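You operate a simulated robot arm through the tools that you are given. There is no shell and no other tool.

The job below is to be done with a simulated robot arm. You get a single attempt, and the scene is never put back.

## Task
Turn the tower's tree to its mark and lock both collar screws.
Fine: pointer on the black mark first; use the tee key and stand it back on its peg.
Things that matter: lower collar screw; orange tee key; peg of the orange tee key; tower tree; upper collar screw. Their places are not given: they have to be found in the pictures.

The check looks at the end state, three seconds after you hand in, the way a careful person would. Anything else that was tipped, shoved, dropped, spilled or broken makes it a failure.

## Robot
A 7-joint arm with a fingered hand, fixed in place. Base frame: the origin is on the floor under the middle of its stand, x ahead of it, y to its left, z up. Units: mm, rad, N and s.
It reaches about 1333 mm from its shoulder. Its first joint turns from -1.204 to 3.002 rad. Payload 5 kg.
The tool frame sits at the grasp point between the pads (the TCP): z along the fingers, y along the line on which they close. The tips reach 32 mm beyond it. The gripper opens to 160 mm; its body begins 89 mm behind the TCP. The gripper is a hand of 3 fingers: y runs from the thumb to the fingers, the wrist lies at [0, 0, -252] in the tool frame, and closing takes about 1.5 s.
Orientation is that of the tool frame in the base frame, as a unit quaternion [w, x, y, z]. With the fingers straight down and closing along the base's y, the tool's x points along the base's -x, its y along +y and its z along -z.

## Interface
- The arm moves only by the tool drive_tool. Its arguments are lists of equal length, an entry for each row: "angular": the turn, a rotation vector about the tool's x, y, z in degrees, a list of three; "travel": the shift along the tool's x, y, z in mm, a list of three. In form: {"angular": [[ax, ay, az], ...], "travel": [[x, y, z], ...]}. A call has 1 to 20 rows; each row is the pose to reach, as a shift and turn from the pose commanded when the call began, along the tool's axes at that moment. "fingers" is the closure in counts, from 0 (fully open) to 255 (shut), set as the call begins (left out, the last holds). Each row takes 0.2 s and may step no farther than 50 mm and 0.15 rad from the row before; otherwise, or with a gripper value out of range, the whole call is refused. A pose out of reach is approached as far as the arm can. The call stops where the force on the tool passes 40 N (or 10 N more than at its start, if that is more) or the arm is blocked; 0.2 s more then pass. Each finger travels about 108 mm/s and halts on what it meets, pressing with about 30 N; the grip force reading is that of the motor and also rises with nothing between the fingers. The clock runs only during rows and for 0.2 s after the last one: add rows that repeat a pose to give the fingers time. The reply holds the time, the measured pose of the TCP, the force on the tool along the base axes, the opening and the grip force, in the units named above and with some noise, with the torque about the TCP (base axes, N m) and any sound that the robot's microphone picked up, and new pictures: "views" is both (left out), scene, wrist or none.
- Cameras (640 x 400 px; columns grow to the right, rows downward): "scene" is fixed at [401.2, 651, 1708.9]; the picture's right is [-1.00, -0.08, 0.00], its down [-0.02, 0.31, -0.95] and it looks along [0.07, -0.95, -0.31] (base axes); focal length 314 px, centre (320, 200). "wrist" rides on the gripper at [65, -4, -116] in the tool frame; the picture's right is [0.06, 1.00, 0.00], its down [-0.87, 0.05, -0.49] and it looks along [-0.49, 0.03, 0.87] (tool axes); focal length 261 px, centre (320, 200).
- slide_trunk(by): slides the trunk up (or, below 0, down) by that many mm; the arm rides with it, the base frame stays. It gives what a move gives, with no picture.
- finger_targets(finger1, finger2, thumb_bend): sets how far each is bent, from 0 (flat) to 100 (curled in); at 30 the hand is open as for a grip, at 70 the pads meet at the TCP. One left out holds its place. A second passes; each finger stops where it meets its share of the squeeze, and holds until it gets a number again. A gripper value or a shape takes the hand back. It gives what a move gives, with no picture; readings hold the bend of each and the force on the fingers (four entries, about 0 where the hand has none), thumb and palm.
- set_grasp(shape): the hand has 3 fingers and takes this shape, open, in about a second: jaw (thumb against the fingers, like two jaws); tri (thumb and two fingers); tip (a fingertip pinch); poke (one finger out to press); point (the index stretched); flat (the hand flat); cup (the hand cupped); fist (a fist). The gripper value then closes the fingers along that shape, each until it touches; the sizes above hold for jaw. It gives what a move gives, with no picture.
- locate(camera, pixels): for up to 12 pixels [column, row] of the newest picture of that camera ("zoom" is the newest enlarged one), the place [x, y, z] in the base frame of the surface seen there, good to about 3 mm. It takes no simulated time.
- enlarge(camera, box): a new picture of the part [left, top, right, bottom] of that camera's present view, enlarged. It takes no simulated time.
- sign_off(): hands the job in; it is judged then, once.

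Leave the gripper open and the arm clear of the work at the hand-in unless told otherwise.

The tools are called after "Request:" as name(argument=value, ...) on one line, values as JSON. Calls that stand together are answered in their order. drive_tool: Moves the arm, as the interface text tells. Its arguments: {"type":"object","properties":{"angular":{"type":"array"},"travel":{"type":"array"},"fingers":{"type":"number"},"views":{"type":"string","enum":["both","scene","wrist","none"]}},"required":["angular","travel"]} The other tools are called the same way: slide_trunk (by) moves the trunk up or down; set_grasp (shape) gives the hand a shape; finger_targets (finger1, finger2, thumb_bend) moves the fingers one by one; locate (camera, pixels) gives the place of the surface under pixels of a picture; enlarge (camera, box) takes an enlarged picture of a part of a camera's view; sign_off () hands the job in.

At the start:

```text
t: 0.0
tcp_pos: [403.5, -564.4, 1516.1]
orientation: [0.0, 0.0, 1.0, 0.0]
ft_force: [0.6, 0.3, 0.0]
wrist_torque: [-0.02, 0.01, 0.04]
grip_width: 160.0
gripper_force: 0.0
shape: jaw
bend: [30.0, 30.0, 30.0]
finger forces: [0.0, 0.0, 0.0, 0.1, 0.0, 0.0]
trunk travel left (down, up): [-754.0, 186.0]
```

scene: 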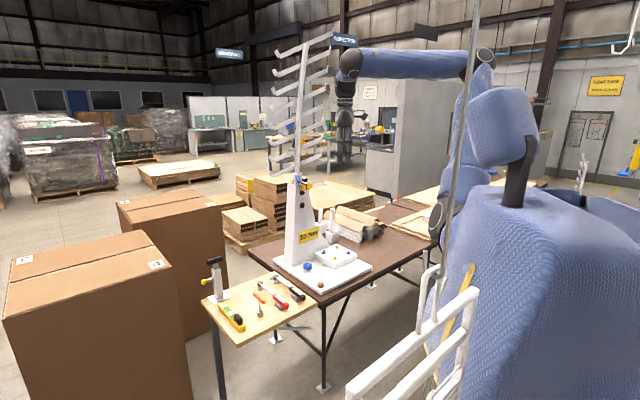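
wrist: 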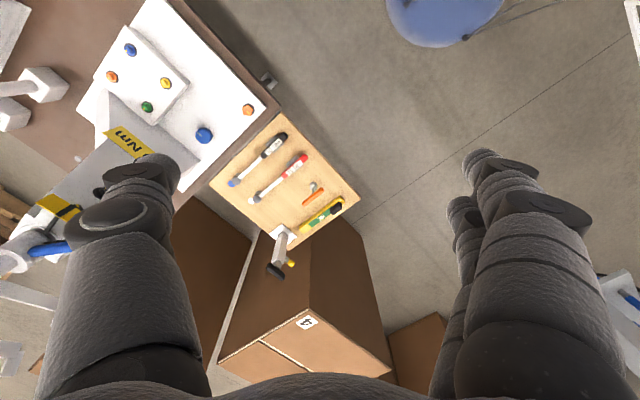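

I see a tower with a tree of rungs on a table, and a small wooden tool board with a tee-shaped thing on a peg near (215,275) in the scene picture. I'll enlarge both areas.

Request:
enlarge(camera="scene", box=[190, 230, 320, 340])

Request:
enlarge(camera="scene", box=[260, 150, 350, 250])

Request:
enlarge(camera="wrist", box=[200, 110, 380, 300])

Request:
enlarge(camera="wrist", box=[0, 60, 220, 300])

```text
3.64 times, centred on (255, 285) of scene
```

zoom: 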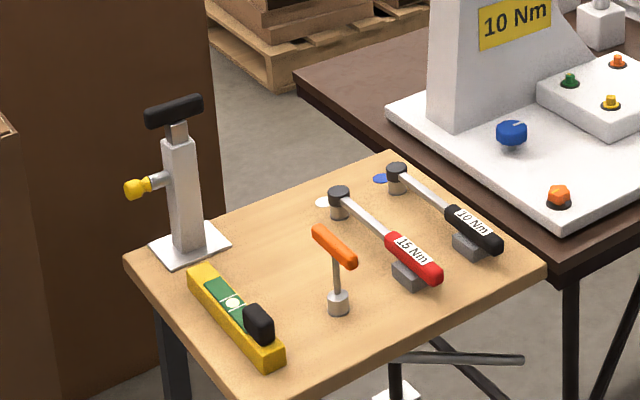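

```text
4.00 times, centred on (305, 200) of scene
```

zoom: 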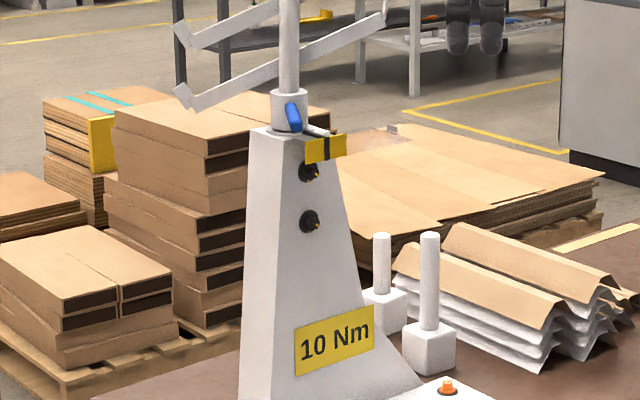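

```text
2.11 times, centred on (290, 205) of wrist
```

zoom: 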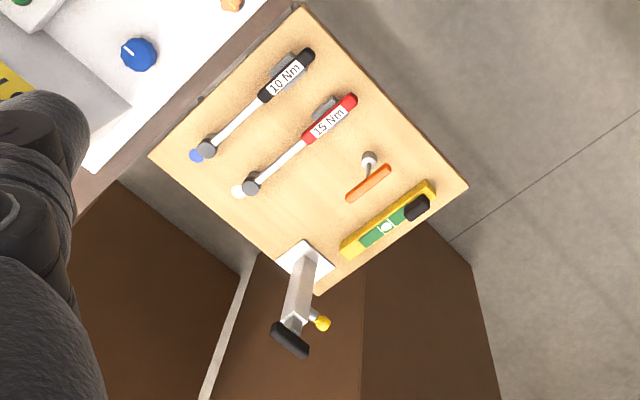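

```text
1.67 times, centred on (110, 180) of wrist
```

zoom: 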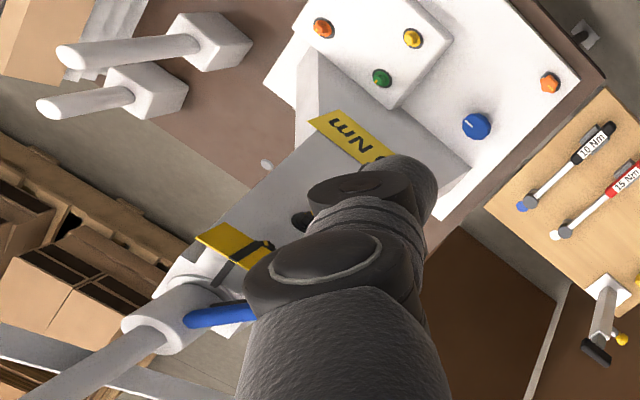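

The orange tee key stands in a small peg at about zoom (337,275); the two collar screws are dark sockets on the tower face, below the yellow plate with a black mark. I'll enlarge further at the collar and key and measure.

Request:
enlarge(camera="scene", box=[285, 165, 325, 215])

Request:
locate(camera="zoom", pixels=[[320, 200]])

Request:
enlarge(camera="scene", box=[240, 265, 290, 325])

```text
8.00 times, centred on (305, 190) of scene
```

zoom: 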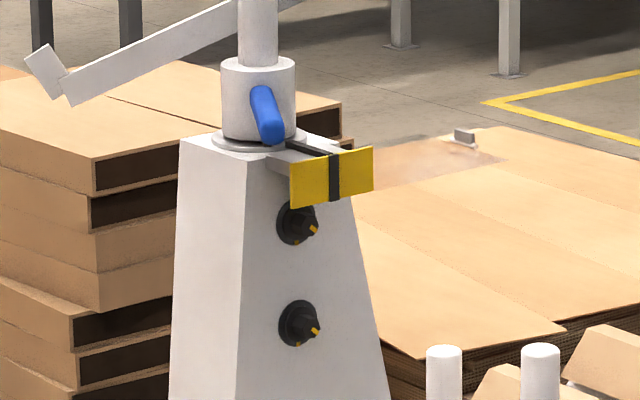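

```text
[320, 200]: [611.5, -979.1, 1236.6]
```

```text
6.67 times, centred on (265, 295) of scene
```

zoom: 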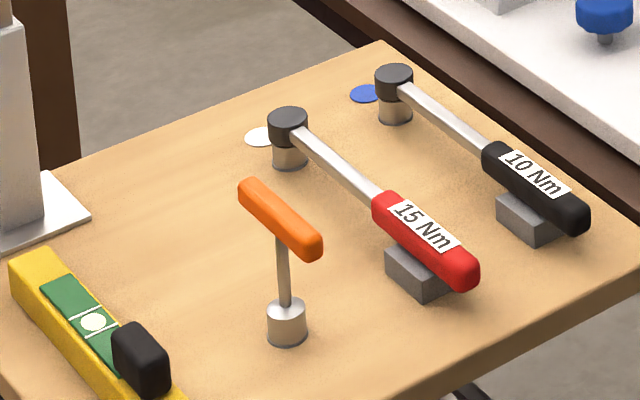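

Now I'll measure key points in the zoom: handle ends (240,190), (315,250), handle centre (280,218), shaft (283,270), socket top (287,310), socket bottom (287,340), and board surface around it.

Request:
locate(camera="zoom", pixels=[[247, 188], [312, 247], [280, 215], [284, 270], [287, 303], [287, 325], [287, 346], [330, 340], [230, 300], [100, 320], [290, 112], [394, 75]])

Request:
enlarge(camera="scene", box=[285, 165, 325, 215])

Request:
locate(camera="zoom", pixels=[[297, 222], [310, 230], [299, 322], [312, 330], [334, 180], [300, 185], [365, 165], [320, 152], [262, 95], [272, 135], [240, 100], [260, 250]])

```text
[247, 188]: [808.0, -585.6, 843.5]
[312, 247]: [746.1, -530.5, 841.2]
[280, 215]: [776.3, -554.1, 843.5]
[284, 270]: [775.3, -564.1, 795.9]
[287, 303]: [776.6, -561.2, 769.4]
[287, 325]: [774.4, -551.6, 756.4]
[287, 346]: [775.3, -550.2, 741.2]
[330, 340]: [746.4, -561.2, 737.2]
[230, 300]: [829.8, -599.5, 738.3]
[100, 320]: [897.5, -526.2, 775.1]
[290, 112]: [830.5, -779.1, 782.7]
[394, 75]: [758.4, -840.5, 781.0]
```

```text
8.00 times, centred on (305, 190) of scene
```

zoom: 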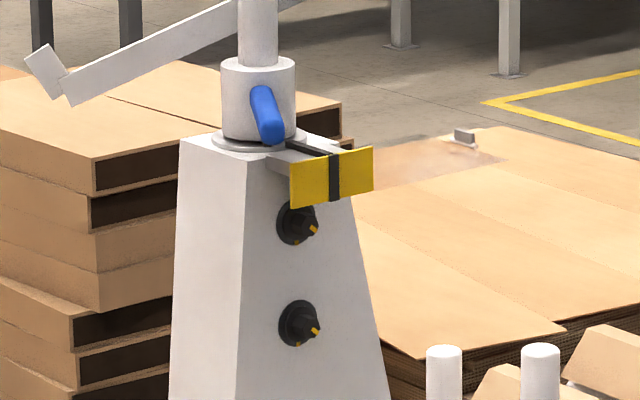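

```text
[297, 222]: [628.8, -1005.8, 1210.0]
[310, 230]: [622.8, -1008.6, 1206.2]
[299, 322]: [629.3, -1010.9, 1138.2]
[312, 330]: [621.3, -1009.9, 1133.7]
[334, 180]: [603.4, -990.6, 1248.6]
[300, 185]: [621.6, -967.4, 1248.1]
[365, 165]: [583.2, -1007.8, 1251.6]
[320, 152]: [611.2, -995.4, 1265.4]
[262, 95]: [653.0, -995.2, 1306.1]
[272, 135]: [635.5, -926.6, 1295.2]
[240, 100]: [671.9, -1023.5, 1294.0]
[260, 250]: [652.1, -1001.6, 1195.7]
```

I'll check where the tree's rungs reach so that I can move the hand safely, using the scene picture.

Request:
locate(camera="scene", pixels=[[275, 163], [329, 156], [273, 143], [328, 122], [275, 55], [330, 35], [302, 100], [298, 160], [330, 95], [275, 118], [283, 172], [300, 135]])

Request:
enlarge(camera="scene", box=[255, 20, 375, 190])

```text
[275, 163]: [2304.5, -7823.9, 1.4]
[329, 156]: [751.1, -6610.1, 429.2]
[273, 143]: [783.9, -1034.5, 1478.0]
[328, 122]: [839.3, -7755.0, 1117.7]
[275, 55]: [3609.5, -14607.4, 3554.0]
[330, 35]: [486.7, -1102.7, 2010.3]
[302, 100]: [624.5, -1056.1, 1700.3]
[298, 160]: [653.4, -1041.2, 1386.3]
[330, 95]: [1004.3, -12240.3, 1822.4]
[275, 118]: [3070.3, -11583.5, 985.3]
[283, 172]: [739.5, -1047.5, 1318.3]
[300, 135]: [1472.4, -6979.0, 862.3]
```

```text
2.35 times, centred on (315, 105) of scene
```

zoom: 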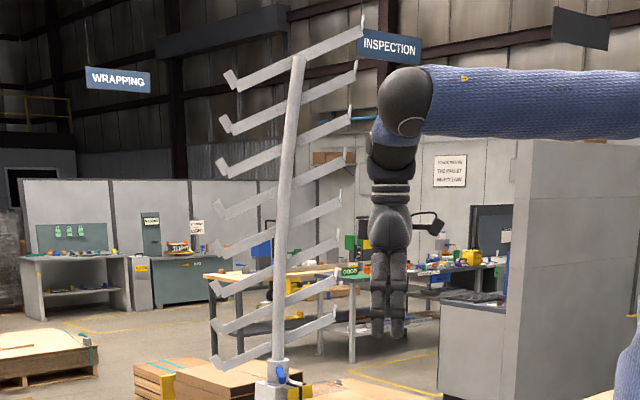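

The tree's pole leans slightly and its rungs span mostly along x. I'll move the hand toward the tower front with a 41° yaw, keeping well clear, for a closer look.

Request:
drive_tool(angular=[[0, 0, 8.2], [0, 0, 16.4], [0, 0, 24.6], [0, 0, 32.8], [0, 0, 41]], travel=[[2.7, -27.1, 23.2], [5.4, -54.2, 46.4], [8.1, -81.3, 69.6], [10.8, -108.4, 92.8], [13.5, -135.6, 116]], views="both")

```text
t: 1.2
tcp_pos: [392.0, -702.6, 1399.5]
orientation: [0.0, 0.351, 0.936, 0.001]
ft_force: [0.6, -0.8, 0.2]
wrist_torque: [0.02, 0.03, -0.01]
grip_width: 160.0
gripper_force: 0.1
shape: jaw
bend: [30.0, 30.0, 30.0]
finger forces: [0.0, 0.0, 0.0, 0.0, 0.0, 0.0]
trunk travel left (down, up): [-754.0, 186.0]
```

scene: 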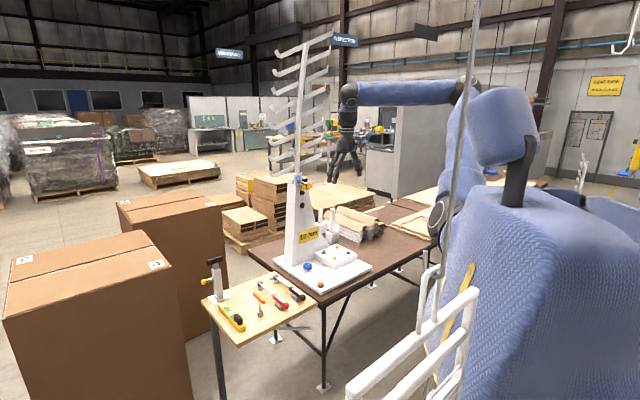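
wrist: 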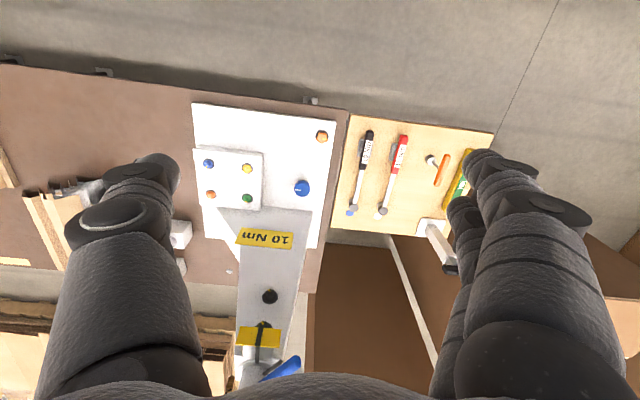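

Yaw worked. The tower now lies ahead at column ~265 (screw at (269,296), another by the yellow plate). Next I pitch the hand up 50° and move toward the tower's front for a closer look.

Request:
drive_tool(angular=[[0, -8.3, 0], [0, -16.6, 0], [0, -25, 0], [0, -33.3, 0], [0, -41.7, 0], [0, -50, 0]], travel=[[-10.3, -11.8, 17.5], [-20.6, -23.7, 35], [-30.9, -35.5, 52.5], [-41.1, -47.3, 70], [-51.4, -59.2, 87.5], [-61.7, -71, 105]], views="both")

```text
t: 2.6
tcp_pos: [389.8, -794.0, 1295.4]
orientation: [0.396, 0.318, 0.848, -0.148]
ft_force: [-0.3, -0.3, -1.0]
wrist_torque: [0.04, -0.02, 0.02]
grip_width: 160.0
gripper_force: 0.1
shape: jaw
bend: [30.0, 30.0, 30.0]
finger forces: [0.0, 0.0, 0.1, 0.0, 0.1, 0.1]
trunk travel left (down, up): [-754.0, 186.0]
```

scene: 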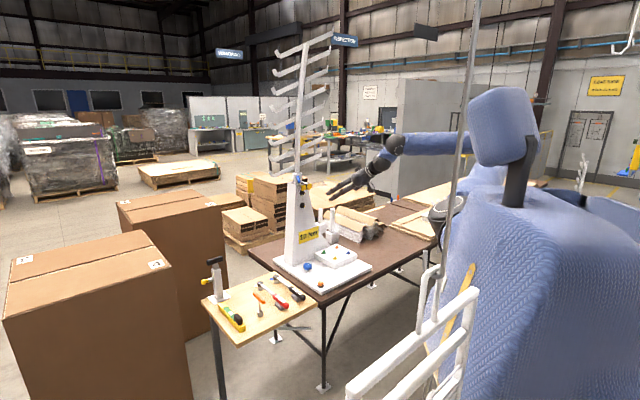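
wrist: 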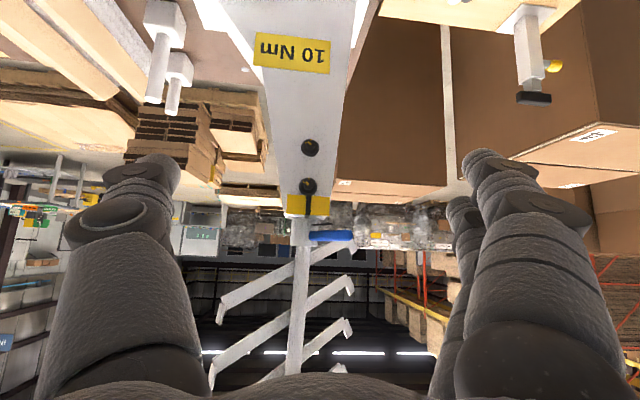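

The tower front is now in view, upside-down. I'll enlarge the screws/pointer region around (310,185) of the wrist picture.

Request:
enlarge(camera="wrist", box=[260, 125, 370, 255])

Request:
locate(camera="zoom", pixels=[[320, 200]])

Request:
enlarge(camera="wrist", box=[285, 130, 340, 220])

```text
3.08 times, centred on (315, 190) of wrist
```

zoom: 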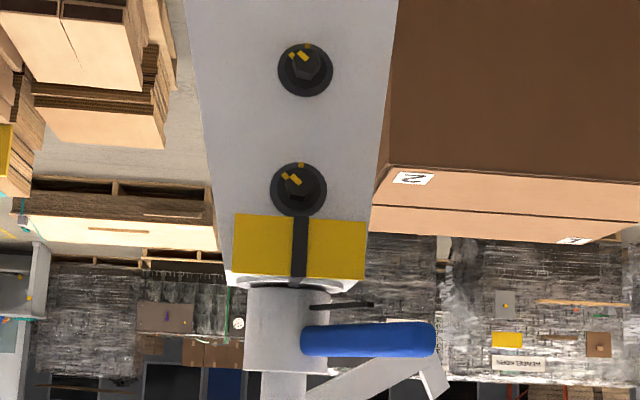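

```text
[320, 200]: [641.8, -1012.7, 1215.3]
```

```text
4.44 times, centred on (312, 175) of wrist
```

zoom: 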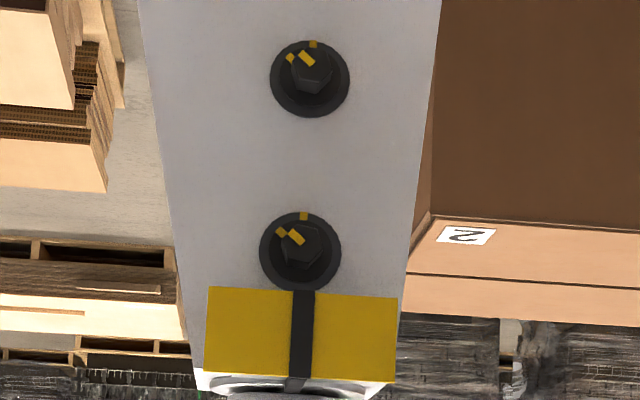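

The picture is upside-down: the thin dark pointer rod sits at about (310–373,305) in the first zoom, away from the black mark at (300,250). Screws' hex heads have a yellow line, with two yellow marks on each ring. I'll re-take that zoom and measure.

Request:
enlarge(camera="wrist", box=[270, 170, 370, 260])

Request:
locate(camera="zoom", pixels=[[320, 200]])

```text
4.44 times, centred on (320, 215) of wrist
```

zoom: 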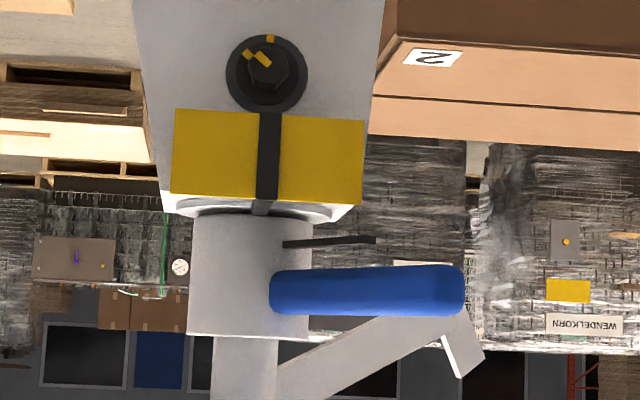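

```text
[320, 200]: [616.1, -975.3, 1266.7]
```

Request:
locate(camera="zoom", pixels=[[290, 244], [330, 241], [370, 239], [280, 290], [460, 290], [370, 290], [210, 260], [300, 260], [268, 120], [267, 180], [260, 208], [265, 70]])

Request:
locate(camera="wrist", pixels=[[310, 147], [308, 185], [290, 148], [330, 148], [310, 165], [300, 165], [320, 165], [297, 235], [302, 300], [298, 340], [350, 290], [220, 320]])

```text
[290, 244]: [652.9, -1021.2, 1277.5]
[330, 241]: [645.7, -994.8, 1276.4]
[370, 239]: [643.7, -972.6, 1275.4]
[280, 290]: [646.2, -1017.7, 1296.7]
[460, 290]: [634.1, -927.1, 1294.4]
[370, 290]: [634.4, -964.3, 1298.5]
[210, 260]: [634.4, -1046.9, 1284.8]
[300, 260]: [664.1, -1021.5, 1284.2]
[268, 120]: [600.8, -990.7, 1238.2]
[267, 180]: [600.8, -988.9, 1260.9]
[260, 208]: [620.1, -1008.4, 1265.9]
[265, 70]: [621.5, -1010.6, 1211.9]
```

```text
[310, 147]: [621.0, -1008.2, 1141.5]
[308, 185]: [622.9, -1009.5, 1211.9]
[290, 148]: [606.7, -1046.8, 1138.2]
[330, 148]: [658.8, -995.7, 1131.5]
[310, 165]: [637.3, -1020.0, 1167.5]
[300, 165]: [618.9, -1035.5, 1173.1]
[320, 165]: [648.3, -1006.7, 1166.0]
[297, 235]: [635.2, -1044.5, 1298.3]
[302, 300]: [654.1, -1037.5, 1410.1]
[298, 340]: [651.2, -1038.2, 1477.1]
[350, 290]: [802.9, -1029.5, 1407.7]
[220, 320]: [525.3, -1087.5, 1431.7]
```

The pointer is about 33° off the mark; the blue lever lines up with the pointer. I'll measure my own fingers in the wrist picture and a few more tower points (plate edges, lever thickness, rungs) to plan safe contact.

Request:
locate(camera="wrist", pixels=[[482, 155], [520, 165], [455, 205], [545, 215], [160, 165], [120, 185], [480, 250], [560, 300], [135, 165], [175, 175], [467, 215], [500, 230]])

Request:
locate(camera="zoom", pixels=[[176, 112], [174, 190], [362, 122], [360, 202], [400, 268], [400, 314], [463, 290], [330, 240], [372, 236], [200, 215], [235, 380], [340, 360]])

```text
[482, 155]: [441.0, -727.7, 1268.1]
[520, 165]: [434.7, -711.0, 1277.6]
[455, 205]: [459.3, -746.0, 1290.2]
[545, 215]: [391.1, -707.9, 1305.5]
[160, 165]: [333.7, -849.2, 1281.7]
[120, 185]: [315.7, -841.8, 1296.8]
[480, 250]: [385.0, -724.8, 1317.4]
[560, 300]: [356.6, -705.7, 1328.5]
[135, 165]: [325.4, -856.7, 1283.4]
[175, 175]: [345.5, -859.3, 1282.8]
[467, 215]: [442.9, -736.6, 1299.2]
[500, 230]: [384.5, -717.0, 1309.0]
```

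```text
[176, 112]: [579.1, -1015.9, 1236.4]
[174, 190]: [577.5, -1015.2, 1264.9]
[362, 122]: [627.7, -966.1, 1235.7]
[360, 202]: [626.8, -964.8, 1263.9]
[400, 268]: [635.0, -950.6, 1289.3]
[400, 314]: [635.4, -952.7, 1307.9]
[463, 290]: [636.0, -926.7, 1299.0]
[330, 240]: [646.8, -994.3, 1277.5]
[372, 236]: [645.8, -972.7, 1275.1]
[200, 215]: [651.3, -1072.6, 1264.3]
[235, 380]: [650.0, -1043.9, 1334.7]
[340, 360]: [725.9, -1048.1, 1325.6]
```

Plate is centred on the tower axis and fingers are understood. I'll double-check the apparent lean of the pole in the scene picture.

Request:
enlarge(camera="scene", box=[255, 20, 375, 190])

Request:
locate(camera="zoom", pixels=[[277, 345], [279, 325], [284, 260], [288, 205], [292, 150], [296, 100], [299, 65], [230, 85], [225, 360], [330, 280], [330, 325], [218, 290]])

```text
2.35 times, centred on (315, 105) of scene
```

zoom: 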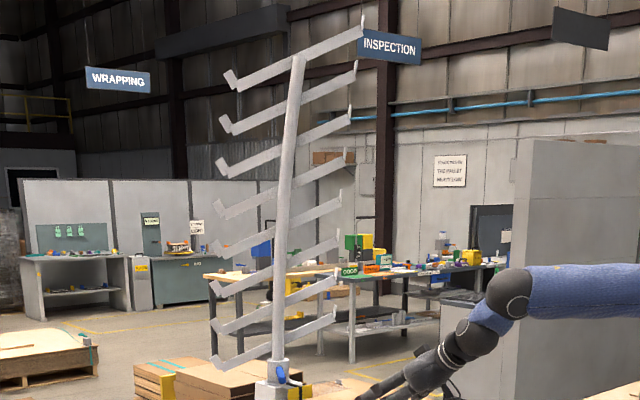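

```text
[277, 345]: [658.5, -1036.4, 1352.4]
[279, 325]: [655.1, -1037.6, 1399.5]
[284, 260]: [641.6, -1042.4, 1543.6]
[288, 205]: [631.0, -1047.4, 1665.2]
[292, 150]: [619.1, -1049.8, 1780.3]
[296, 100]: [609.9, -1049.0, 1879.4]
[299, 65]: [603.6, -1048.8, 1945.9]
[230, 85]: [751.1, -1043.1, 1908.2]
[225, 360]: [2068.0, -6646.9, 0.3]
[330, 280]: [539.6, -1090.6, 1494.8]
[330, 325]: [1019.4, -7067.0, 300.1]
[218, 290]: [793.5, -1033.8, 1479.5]
```

The pole is simply built with a lean in the rung plane, so I leave that. Next: level the hand (pitch another 40°) and move part way toward the lever, staying clear.

Request:
drive_tool(angular=[[0, -8, 0], [0, -16, 0], [0, -24, 0], [0, -32, 0], [0, -40, 0]], travel=[[-9.9, 10.9, 10.4], [-19.8, 21.9, 20.8], [-29.7, 32.8, 31.3], [-39.6, 43.8, 41.7], [-49.5, 54.7, 52.1]], views="wrist")

```text
t: 3.8
tcp_pos: [482.2, -801.2, 1298.1]
orientation: [0.66, 0.248, 0.664, -0.249]
ft_force: [-1.2, -0.7, 0.4]
wrist_torque: [0.05, 0.03, 0.06]
grip_width: 159.8
gripper_force: 0.1
shape: jaw
bend: [30.0, 30.0, 30.0]
finger forces: [0.0, 0.0, 0.1, 0.0, 0.1, 0.0]
trunk travel left (down, up): [-754.0, 186.0]
```

wrist: 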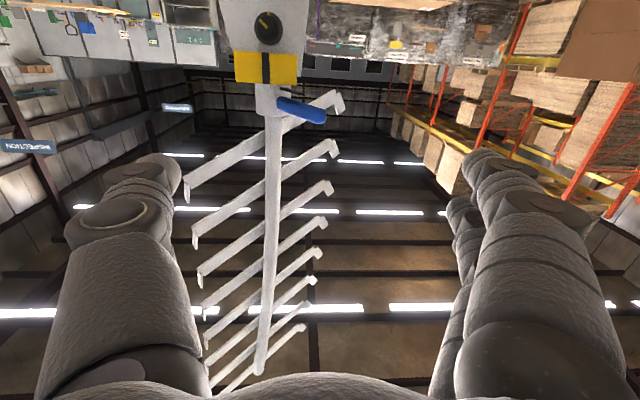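

The hand is level. Next I turn it 21° and move to a point about 110 mm in front of the blue lever's end.

Request:
drive_tool(angular=[[7, 0, 0], [14, 0, 0], [20.85, 0, 0], [20.85, 0, 0]], travel=[[-0.6, 14.7, 31.9], [-1.2, 29.4, 63.8], [-1.9, 44.1, 95.7], [-1.9, 44.1, 95.7]], views="both")

```text
t: 5.0
tcp_pos: [469.0, -857.8, 1046.5]
orientation: [0.414, 0.246, 0.755, -0.444]
ft_force: [-0.9, 0.7, 0.7]
wrist_torque: [0.06, 0.02, 0.07]
grip_width: 159.9
gripper_force: 0.0
shape: jaw
bend: [30.0, 30.0, 30.0]
finger forces: [0.1, 0.1, 0.1, 0.0, 0.0, 0.1]
out of reach, approached as far as the arm can: row 3, 4
trunk travel left (down, up): [-754.0, 186.0]
stopped in row 4: the arm was blocked; the commanded pose is now the measured one
```

scene: 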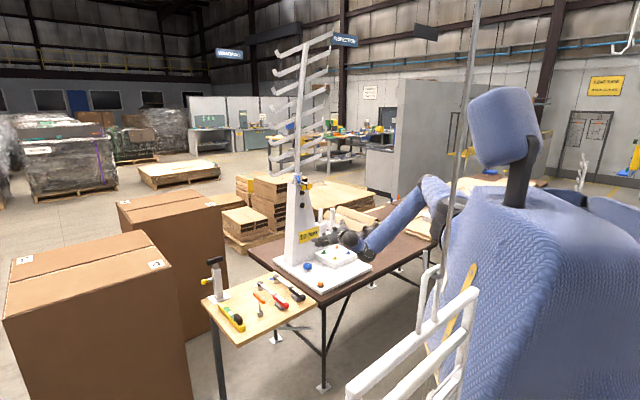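
wrist: 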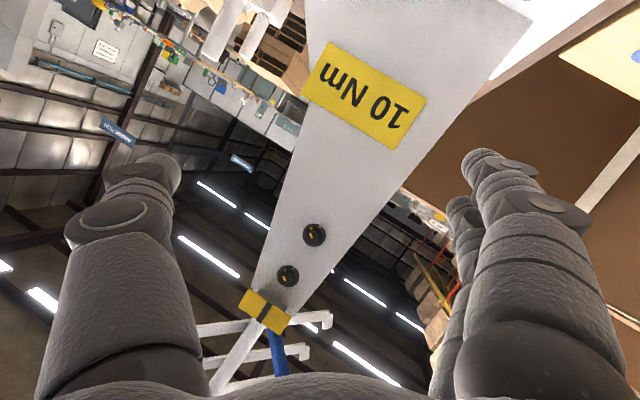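

That pose was out of reach and the arm sank to z≈1046 instead. I'll check that nothing was touched before moving on.

Request:
enlarge(camera="scene", box=[270, 190, 430, 290])

Request:
enlarge(camera="scene", box=[285, 165, 325, 215])

```text
4.00 times, centred on (350, 240) of scene
```

zoom: 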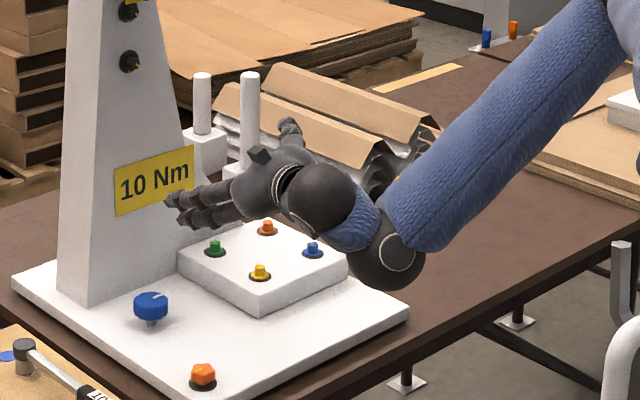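

```text
8.00 times, centred on (305, 190) of scene
```

zoom: 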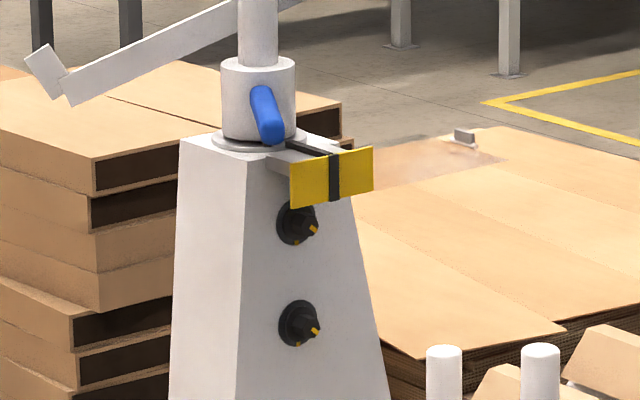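

Nothing appears disturbed (buttons, posts, lever unchanged). I'll back the hand up and away: a pure translation of about (-30,+60,+150) in base axes.

Request:
drive_tool(angular=[[0, 0, 0], [0, 0, 0], [0, 0, 0], [0, 0, 0], [0, 0, 0]], travel=[[-22, -12.6, -20.8], [-44, -25.2, -41.5], [-66, -37.8, -62.3], [-88, -50.4, -83], [-110.4, -63.1, -103.8]], views="both")

```text
t: 6.4
tcp_pos: [477.7, -796.3, 1355.2]
orientation: [0.568, 0.349, 0.65, -0.365]
ft_force: [0.3, 0.4, -0.2]
wrist_torque: [0.03, 0.01, 0.05]
grip_width: 159.8
gripper_force: 0.0
shape: jaw
bend: [30.0, 30.0, 30.0]
finger forces: [0.0, 0.0, 0.1, 0.0, 0.0, 0.1]
out of reach, approached as far as the arm can: row 1, 2, 3, 4
trunk travel left (down, up): [-754.0, 186.0]
stopped in row 5: the arm was blocked; the commanded pose is now the measured one
```

scene: 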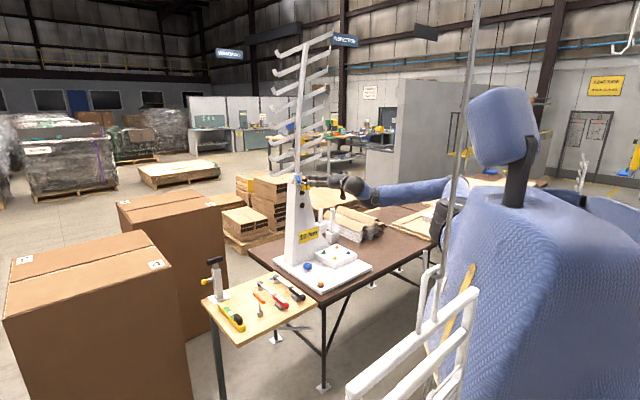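
wrist: 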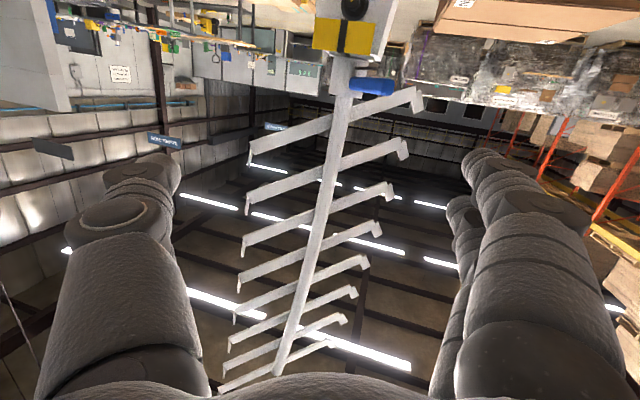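

The arm jumped between solutions near its reach limit. Before moving again I'll measure where the arm's own joints are in the scene picture, to understand its reach.

Request:
enlarge(camera="scene", box=[290, 140, 500, 270])

Request:
locate(camera="scene", pixels=[[355, 188], [380, 192], [410, 190], [435, 187], [455, 195], [448, 215], [470, 170], [330, 181], [490, 190], [440, 230]])

```text
3.05 times, centred on (395, 205) of scene
```

zoom: 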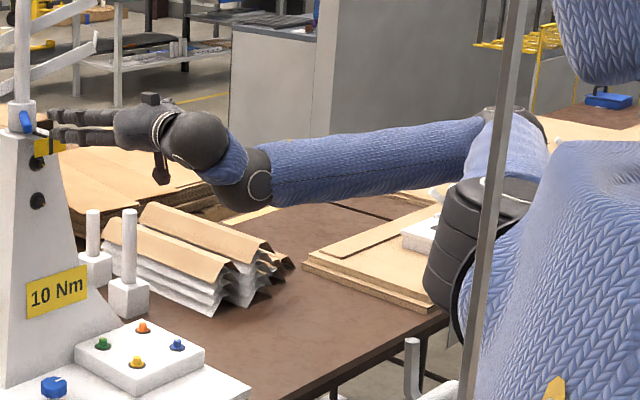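

```text
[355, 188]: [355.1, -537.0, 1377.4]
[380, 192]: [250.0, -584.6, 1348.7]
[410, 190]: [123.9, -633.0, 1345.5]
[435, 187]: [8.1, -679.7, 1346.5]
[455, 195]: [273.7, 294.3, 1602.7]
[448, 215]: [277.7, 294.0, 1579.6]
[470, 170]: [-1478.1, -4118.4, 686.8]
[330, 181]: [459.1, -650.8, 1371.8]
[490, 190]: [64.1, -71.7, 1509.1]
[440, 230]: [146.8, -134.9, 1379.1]
```

The elbow is folded out sideways and my last target over-bent the wrist; a hand heading of −45° (square to the tower face) needs far less wrist bend. I'll rotate back to that heading at a nearby, previously good place.

Request:
drive_tool(angular=[[-3.94, -1.42, 0.94], [-7.88, -2.84, 1.88], [-11.8, -4.26, 2.82], [-15.75, -5.68, 3.76], [-15.75, -5.68, 3.76]], travel=[[11, -0.3, 4.2], [22, -0.6, 8.5], [33, -0.9, 12.7], [43.9, -1.2, 17], [43.9, -1.2, 17]], views="wrist")

```text
t: 7.6
tcp_pos: [482.4, -809.7, 1310.1]
orientation: [0.655, 0.27, 0.653, -0.269]
ft_force: [0.2, -0.5, -0.4]
wrist_torque: [-0.05, 0.01, -0.05]
grip_width: 160.2
gripper_force: 0.1
shape: jaw
bend: [30.0, 30.0, 30.0]
finger forces: [0.0, 0.0, 0.0, 0.0, 0.1, 0.0]
out of reach, approached as far as the arm can: row 2, 3
trunk travel left (down, up): [-754.0, 186.0]
```

wrist: 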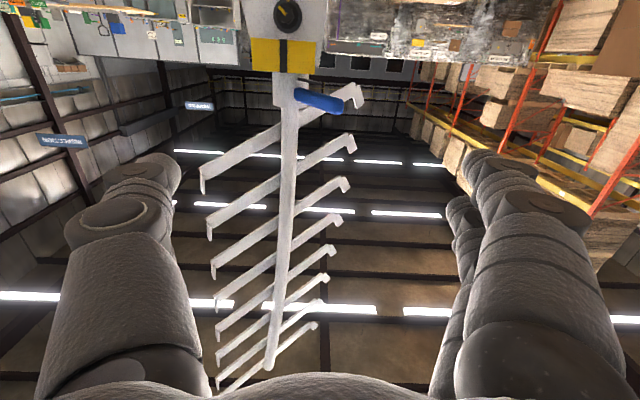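

Hand is now level at heading −45°, at (482,−810,1310). I'll check the arm posture in the scene.

Request:
enlarge(camera="scene", box=[290, 120, 510, 270])

```text
2.67 times, centred on (400, 195) of scene
```

zoom: 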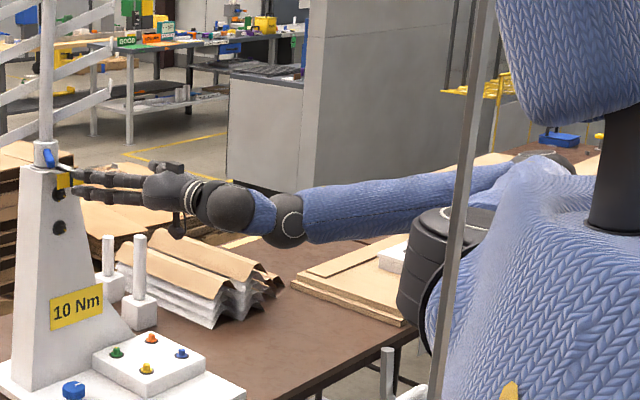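

Posture is fine. Next: half-close the hand (about 80 mm opening) and advance along the tower normal, shifting slightly so the lever will pass between thumb and fingers. First 90 mm only, to test reach.

Request:
drive_tool(angular=[[0, 0, 0], [0, 0, 0], [0, 0, 0], [0, 0, 0], [0, 0, 0]], travel=[[1, 5, 18], [2, 10, 36], [3, 15, 54], [4, 17, 72], [4, 17, 90]], fingers=128, views="both")

```text
t: 8.8
tcp_pos: [556.8, -859.8, 1306.8]
orientation: [0.654, 0.27, 0.653, -0.269]
ft_force: [0.6, 0.4, -0.2]
wrist_torque: [0.02, 0.04, 0.02]
grip_width: 80.6
gripper_force: 0.0
shape: jaw
bend: [72.0, 72.0, 70.0]
finger forces: [0.0, 0.0, 0.0, 0.0, 0.1, 0.1]
trunk travel left (down, up): [-754.0, 186.0]
```

scene: 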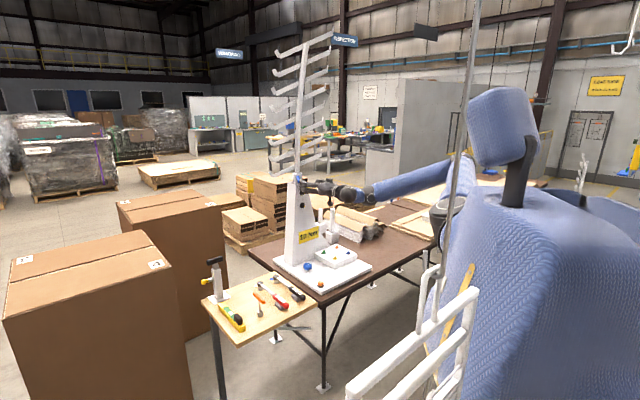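
wrist: 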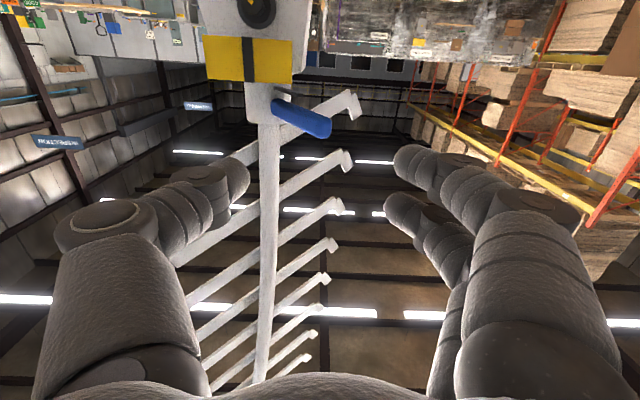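

Reach is fine. TCP is about 205 mm out from the pole axis and laterally in line; I advance another 87 mm so the lever end enters between thumb and fingers.

Request:
drive_tool(angular=[[0, 0, 0], [0, 0, 0], [0, 0, 0], [0, 0, 0], [0, 0, 0]], travel=[[0, 0, 20], [0, 0, 40], [0, 0, 60], [0, 0, 75], [0, 0, 87]], views="both")

Request:
enlarge(camera="scene", box=[280, 160, 340, 220])

```text
t: 10.0
tcp_pos: [617.5, -923.0, 1309.1]
orientation: [0.655, 0.27, 0.653, -0.269]
ft_force: [0.1, 0.6, -0.2]
wrist_torque: [-0.01, 0.03, 0.01]
grip_width: 80.6
gripper_force: 0.1
shape: jaw
bend: [72.0, 72.0, 70.0]
finger forces: [0.0, 0.0, 0.1, 0.0, 0.0, 0.1]
trunk travel left (down, up): [-754.0, 186.0]
```

scene: 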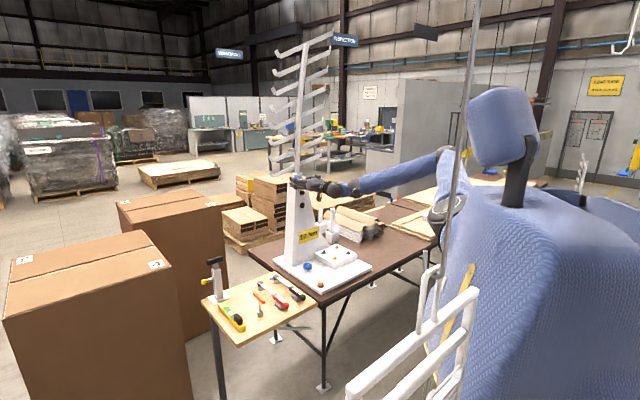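
wrist: 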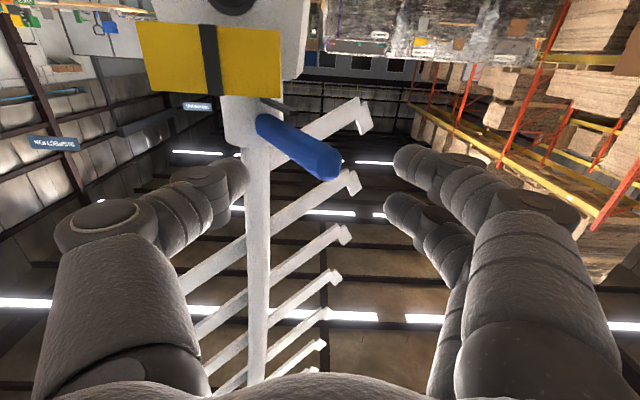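

```text
6.67 times, centred on (310, 190) of scene
```

zoom: 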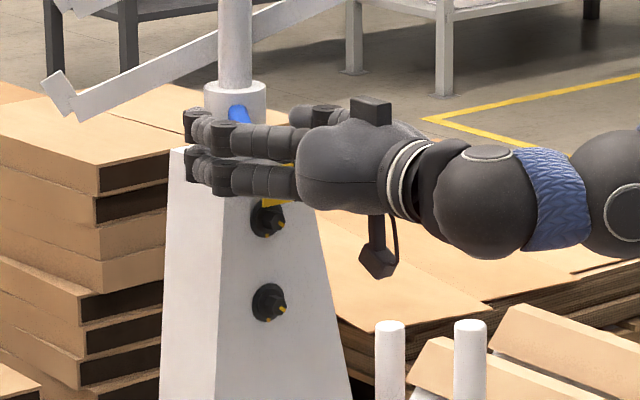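

The lever's end (325,165 in the wrist view) is now between thumb and fingers. I sweep the hand sideways (tool −y) in small steps until the fingers meet the lever.

Request:
drive_tool(angular=[[0, 0, 0], [0, 0, 0], [0, 0, 0], [0, 0, 0], [0, 0, 0], [0, 0, 0]], travel=[[0, -6, 0], [0, -12, 0], [0, -18, 0], [0, -24, 0], [0, -30, 0], [0, -36, 0]], views="wrist")

```text
t: 11.4
tcp_pos: [593.2, -946.4, 1307.6]
orientation: [0.655, 0.27, 0.652, -0.27]
ft_force: [1.7, 2.9, 0.4]
wrist_torque: [0.05, 0.01, 0.11]
grip_width: 82.9
gripper_force: 0.0
shape: jaw
bend: [71.0, 72.0, 70.0]
finger forces: [3.1, 0.0, 0.0, 0.0, 0.1, 0.0]
trunk travel left (down, up): [-754.0, 186.0]
```

wrist: 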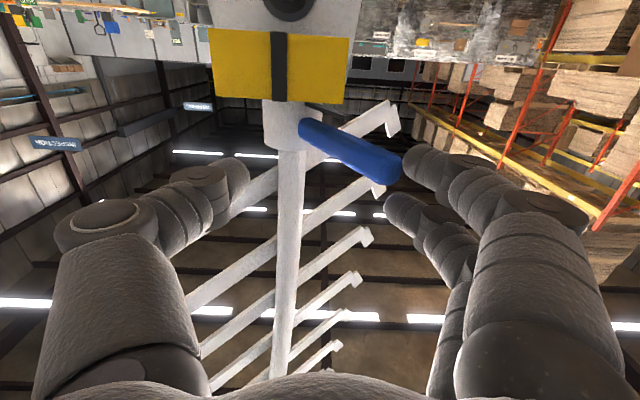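

Finger 1 reads 3 N: contact with the lever. I push on another 25 mm and check that the tree turns.

Request:
drive_tool(angular=[[0, 0, 0], [0, 0, 0], [0, 0, 0], [0, 0, 0], [0, 0, 0], [0, 0, 0]], travel=[[0, -5, 0], [0, -10, 0], [0, -15, 0], [0, -20, 0], [0, -25, 0], [0, -25, 0]], views="wrist")

Request:
enlarge(camera="scene", box=[280, 160, 340, 220])

```text
t: 12.8
tcp_pos: [575.9, -965.3, 1308.2]
orientation: [0.655, 0.271, 0.652, -0.27]
ft_force: [1.9, 4.3, -0.4]
wrist_torque: [0.04, 0.0, 0.15]
grip_width: 83.5
gripper_force: 0.1
shape: jaw
bend: [71.0, 72.0, 70.0]
finger forces: [3.0, 0.0, 0.0, 0.1, 0.1, 0.1]
trunk travel left (down, up): [-754.0, 186.0]
```

wrist: 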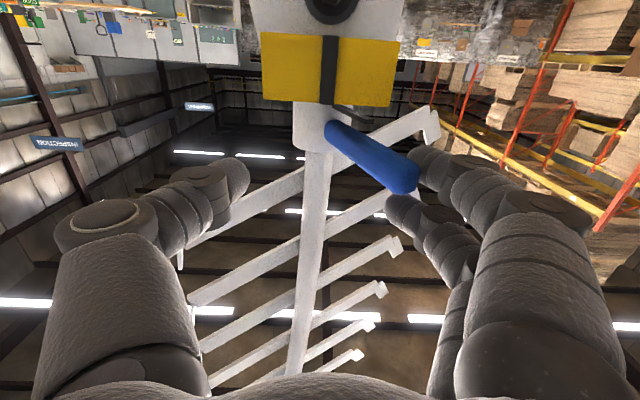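

```text
6.67 times, centred on (310, 190) of scene
```

zoom: 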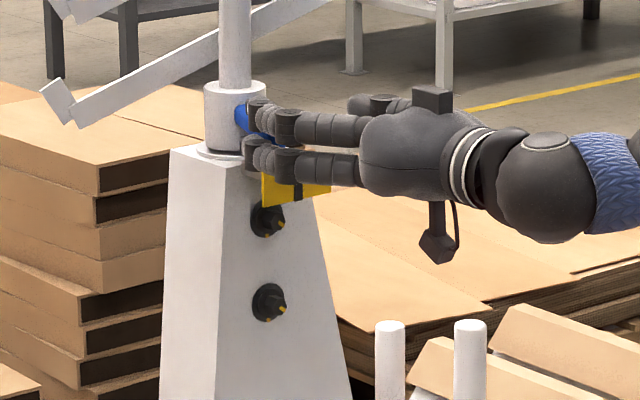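

The tree turns with only ~3–4 N. The pointer (345,108) is still right of the black mark. I push 22 mm more.

Request:
drive_tool(angular=[[0, 0, 0], [0, 0, 0], [0, 0, 0], [0, 0, 0], [0, 0, 0], [0, 0, 0]], travel=[[0, -5, 0], [0, -10, 0], [0, -14, 0], [0, -18, 0], [0, -22, 0], [0, -22, 0]], views="wrist")

Request:
enlarge(camera="wrist", box=[290, 20, 450, 220])

Request:
enlarge(camera="scene", box=[290, 165, 330, 205])

```text
t: 14.2
tcp_pos: [560.2, -980.8, 1308.4]
orientation: [0.654, 0.271, 0.652, -0.271]
ft_force: [1.5, 4.7, -0.4]
wrist_torque: [0.06, 0.02, 0.19]
grip_width: 83.3
gripper_force: 0.1
shape: jaw
bend: [72.0, 72.0, 70.0]
finger forces: [3.2, 0.0, 0.1, 0.0, 0.1, 0.1]
trunk travel left (down, up): [-754.0, 186.0]
```

wrist: 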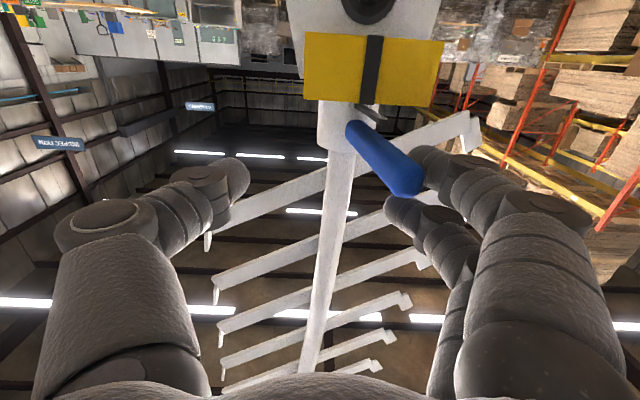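

```text
2.00 times, centred on (370, 120) of wrist
```

zoom: 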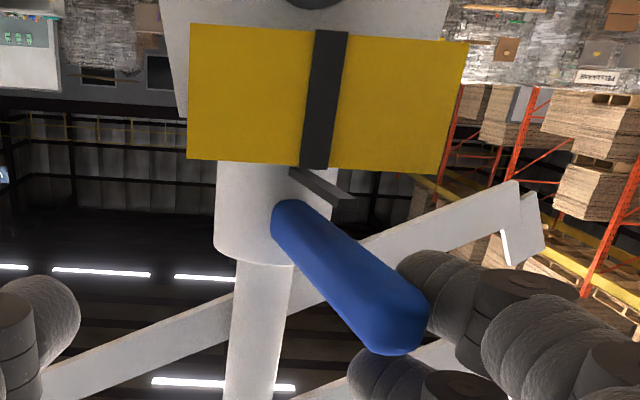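

```text
10.00 times, centred on (310, 185) of scene
```

zoom: 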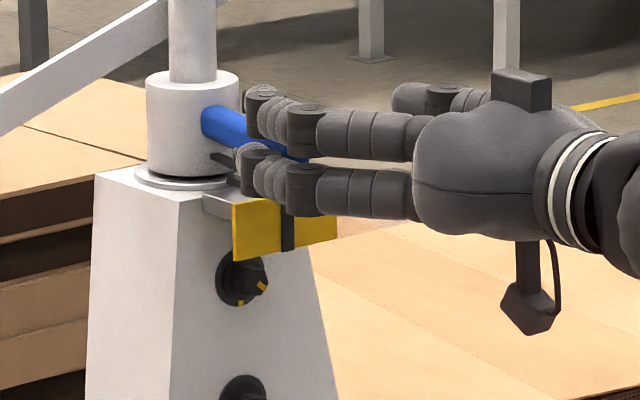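

Nearly there. I measure the pointer tip at zoomed positions and mark to compute the remaining angle.

Request:
enlarge(camera="wrist", box=[340, 60, 420, 140])

Request:
locate(camera="wrist", pixels=[[382, 117], [375, 113], [370, 108], [360, 130], [405, 180], [385, 155], [374, 45], [370, 95], [330, 130], [352, 130]])

```text
5.00 times, centred on (380, 100) of wrist
```

zoom: 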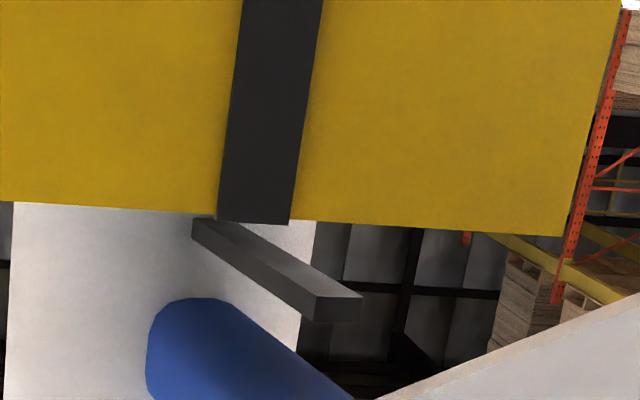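

```text
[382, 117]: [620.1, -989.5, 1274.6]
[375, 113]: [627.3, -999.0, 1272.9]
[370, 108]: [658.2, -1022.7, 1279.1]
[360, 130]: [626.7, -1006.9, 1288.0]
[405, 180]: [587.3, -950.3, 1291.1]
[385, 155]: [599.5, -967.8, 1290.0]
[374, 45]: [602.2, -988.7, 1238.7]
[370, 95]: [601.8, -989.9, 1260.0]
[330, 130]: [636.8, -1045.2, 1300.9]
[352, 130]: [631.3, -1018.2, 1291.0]
```

About 10° remain. I push 9 mm more and re-measure.

Request:
drive_tool(angular=[[0, 0, 0], [0, 0, 0], [0, 0, 0], [0, 0, 0]], travel=[[0, -3, 0], [0, -6, 0], [0, -9, 0], [0, -9, 0]], views="wrist")

Request:
enlarge(camera="wrist", box=[340, 60, 440, 140])

Request:
locate(camera="zoom", pixels=[[320, 200]])

```text
t: 15.2
tcp_pos: [553.8, -987.3, 1309.0]
orientation: [0.654, 0.271, 0.652, -0.27]
ft_force: [0.0, 4.8, 1.1]
wrist_torque: [0.08, -0.01, 0.24]
grip_width: 83.2
gripper_force: 0.0
shape: jaw
bend: [72.0, 72.0, 70.0]
finger forces: [3.2, 0.1, 0.0, 0.0, 0.1, 0.0]
trunk travel left (down, up): [-754.0, 186.0]
```

wrist: 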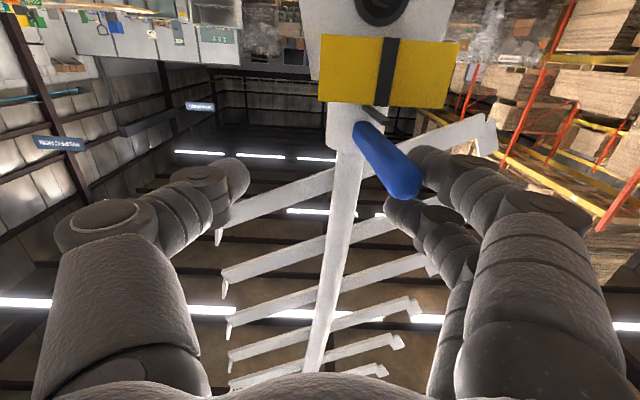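

```text
5.00 times, centred on (390, 100) of wrist
```

zoom: 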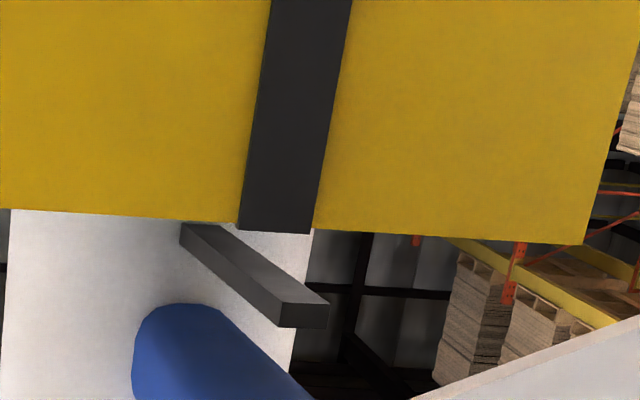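

```text
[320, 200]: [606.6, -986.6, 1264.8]
```

Request:
locate(camera="zoom", pixels=[[303, 315], [285, 290], [240, 255], [285, 100], [276, 225], [100, 300], [180, 370], [295, 345], [30, 300]])

Request:
locate(camera="wrist", pixels=[[412, 185], [400, 165], [380, 145], [345, 200], [335, 250], [325, 310], [345, 150], [478, 130], [230, 205]])

```text
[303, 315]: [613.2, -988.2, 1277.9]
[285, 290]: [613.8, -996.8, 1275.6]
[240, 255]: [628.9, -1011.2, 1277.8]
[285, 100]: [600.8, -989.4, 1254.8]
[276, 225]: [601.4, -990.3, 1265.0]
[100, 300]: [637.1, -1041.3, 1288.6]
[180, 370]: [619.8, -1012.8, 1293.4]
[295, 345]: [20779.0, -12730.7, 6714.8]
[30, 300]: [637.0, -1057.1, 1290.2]
```

```text
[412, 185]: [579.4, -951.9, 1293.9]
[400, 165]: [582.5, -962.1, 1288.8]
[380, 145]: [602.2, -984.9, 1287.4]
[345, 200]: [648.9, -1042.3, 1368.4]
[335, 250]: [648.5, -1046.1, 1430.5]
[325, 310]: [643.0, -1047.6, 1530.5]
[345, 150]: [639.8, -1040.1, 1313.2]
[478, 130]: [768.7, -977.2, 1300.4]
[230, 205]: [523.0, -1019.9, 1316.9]
```

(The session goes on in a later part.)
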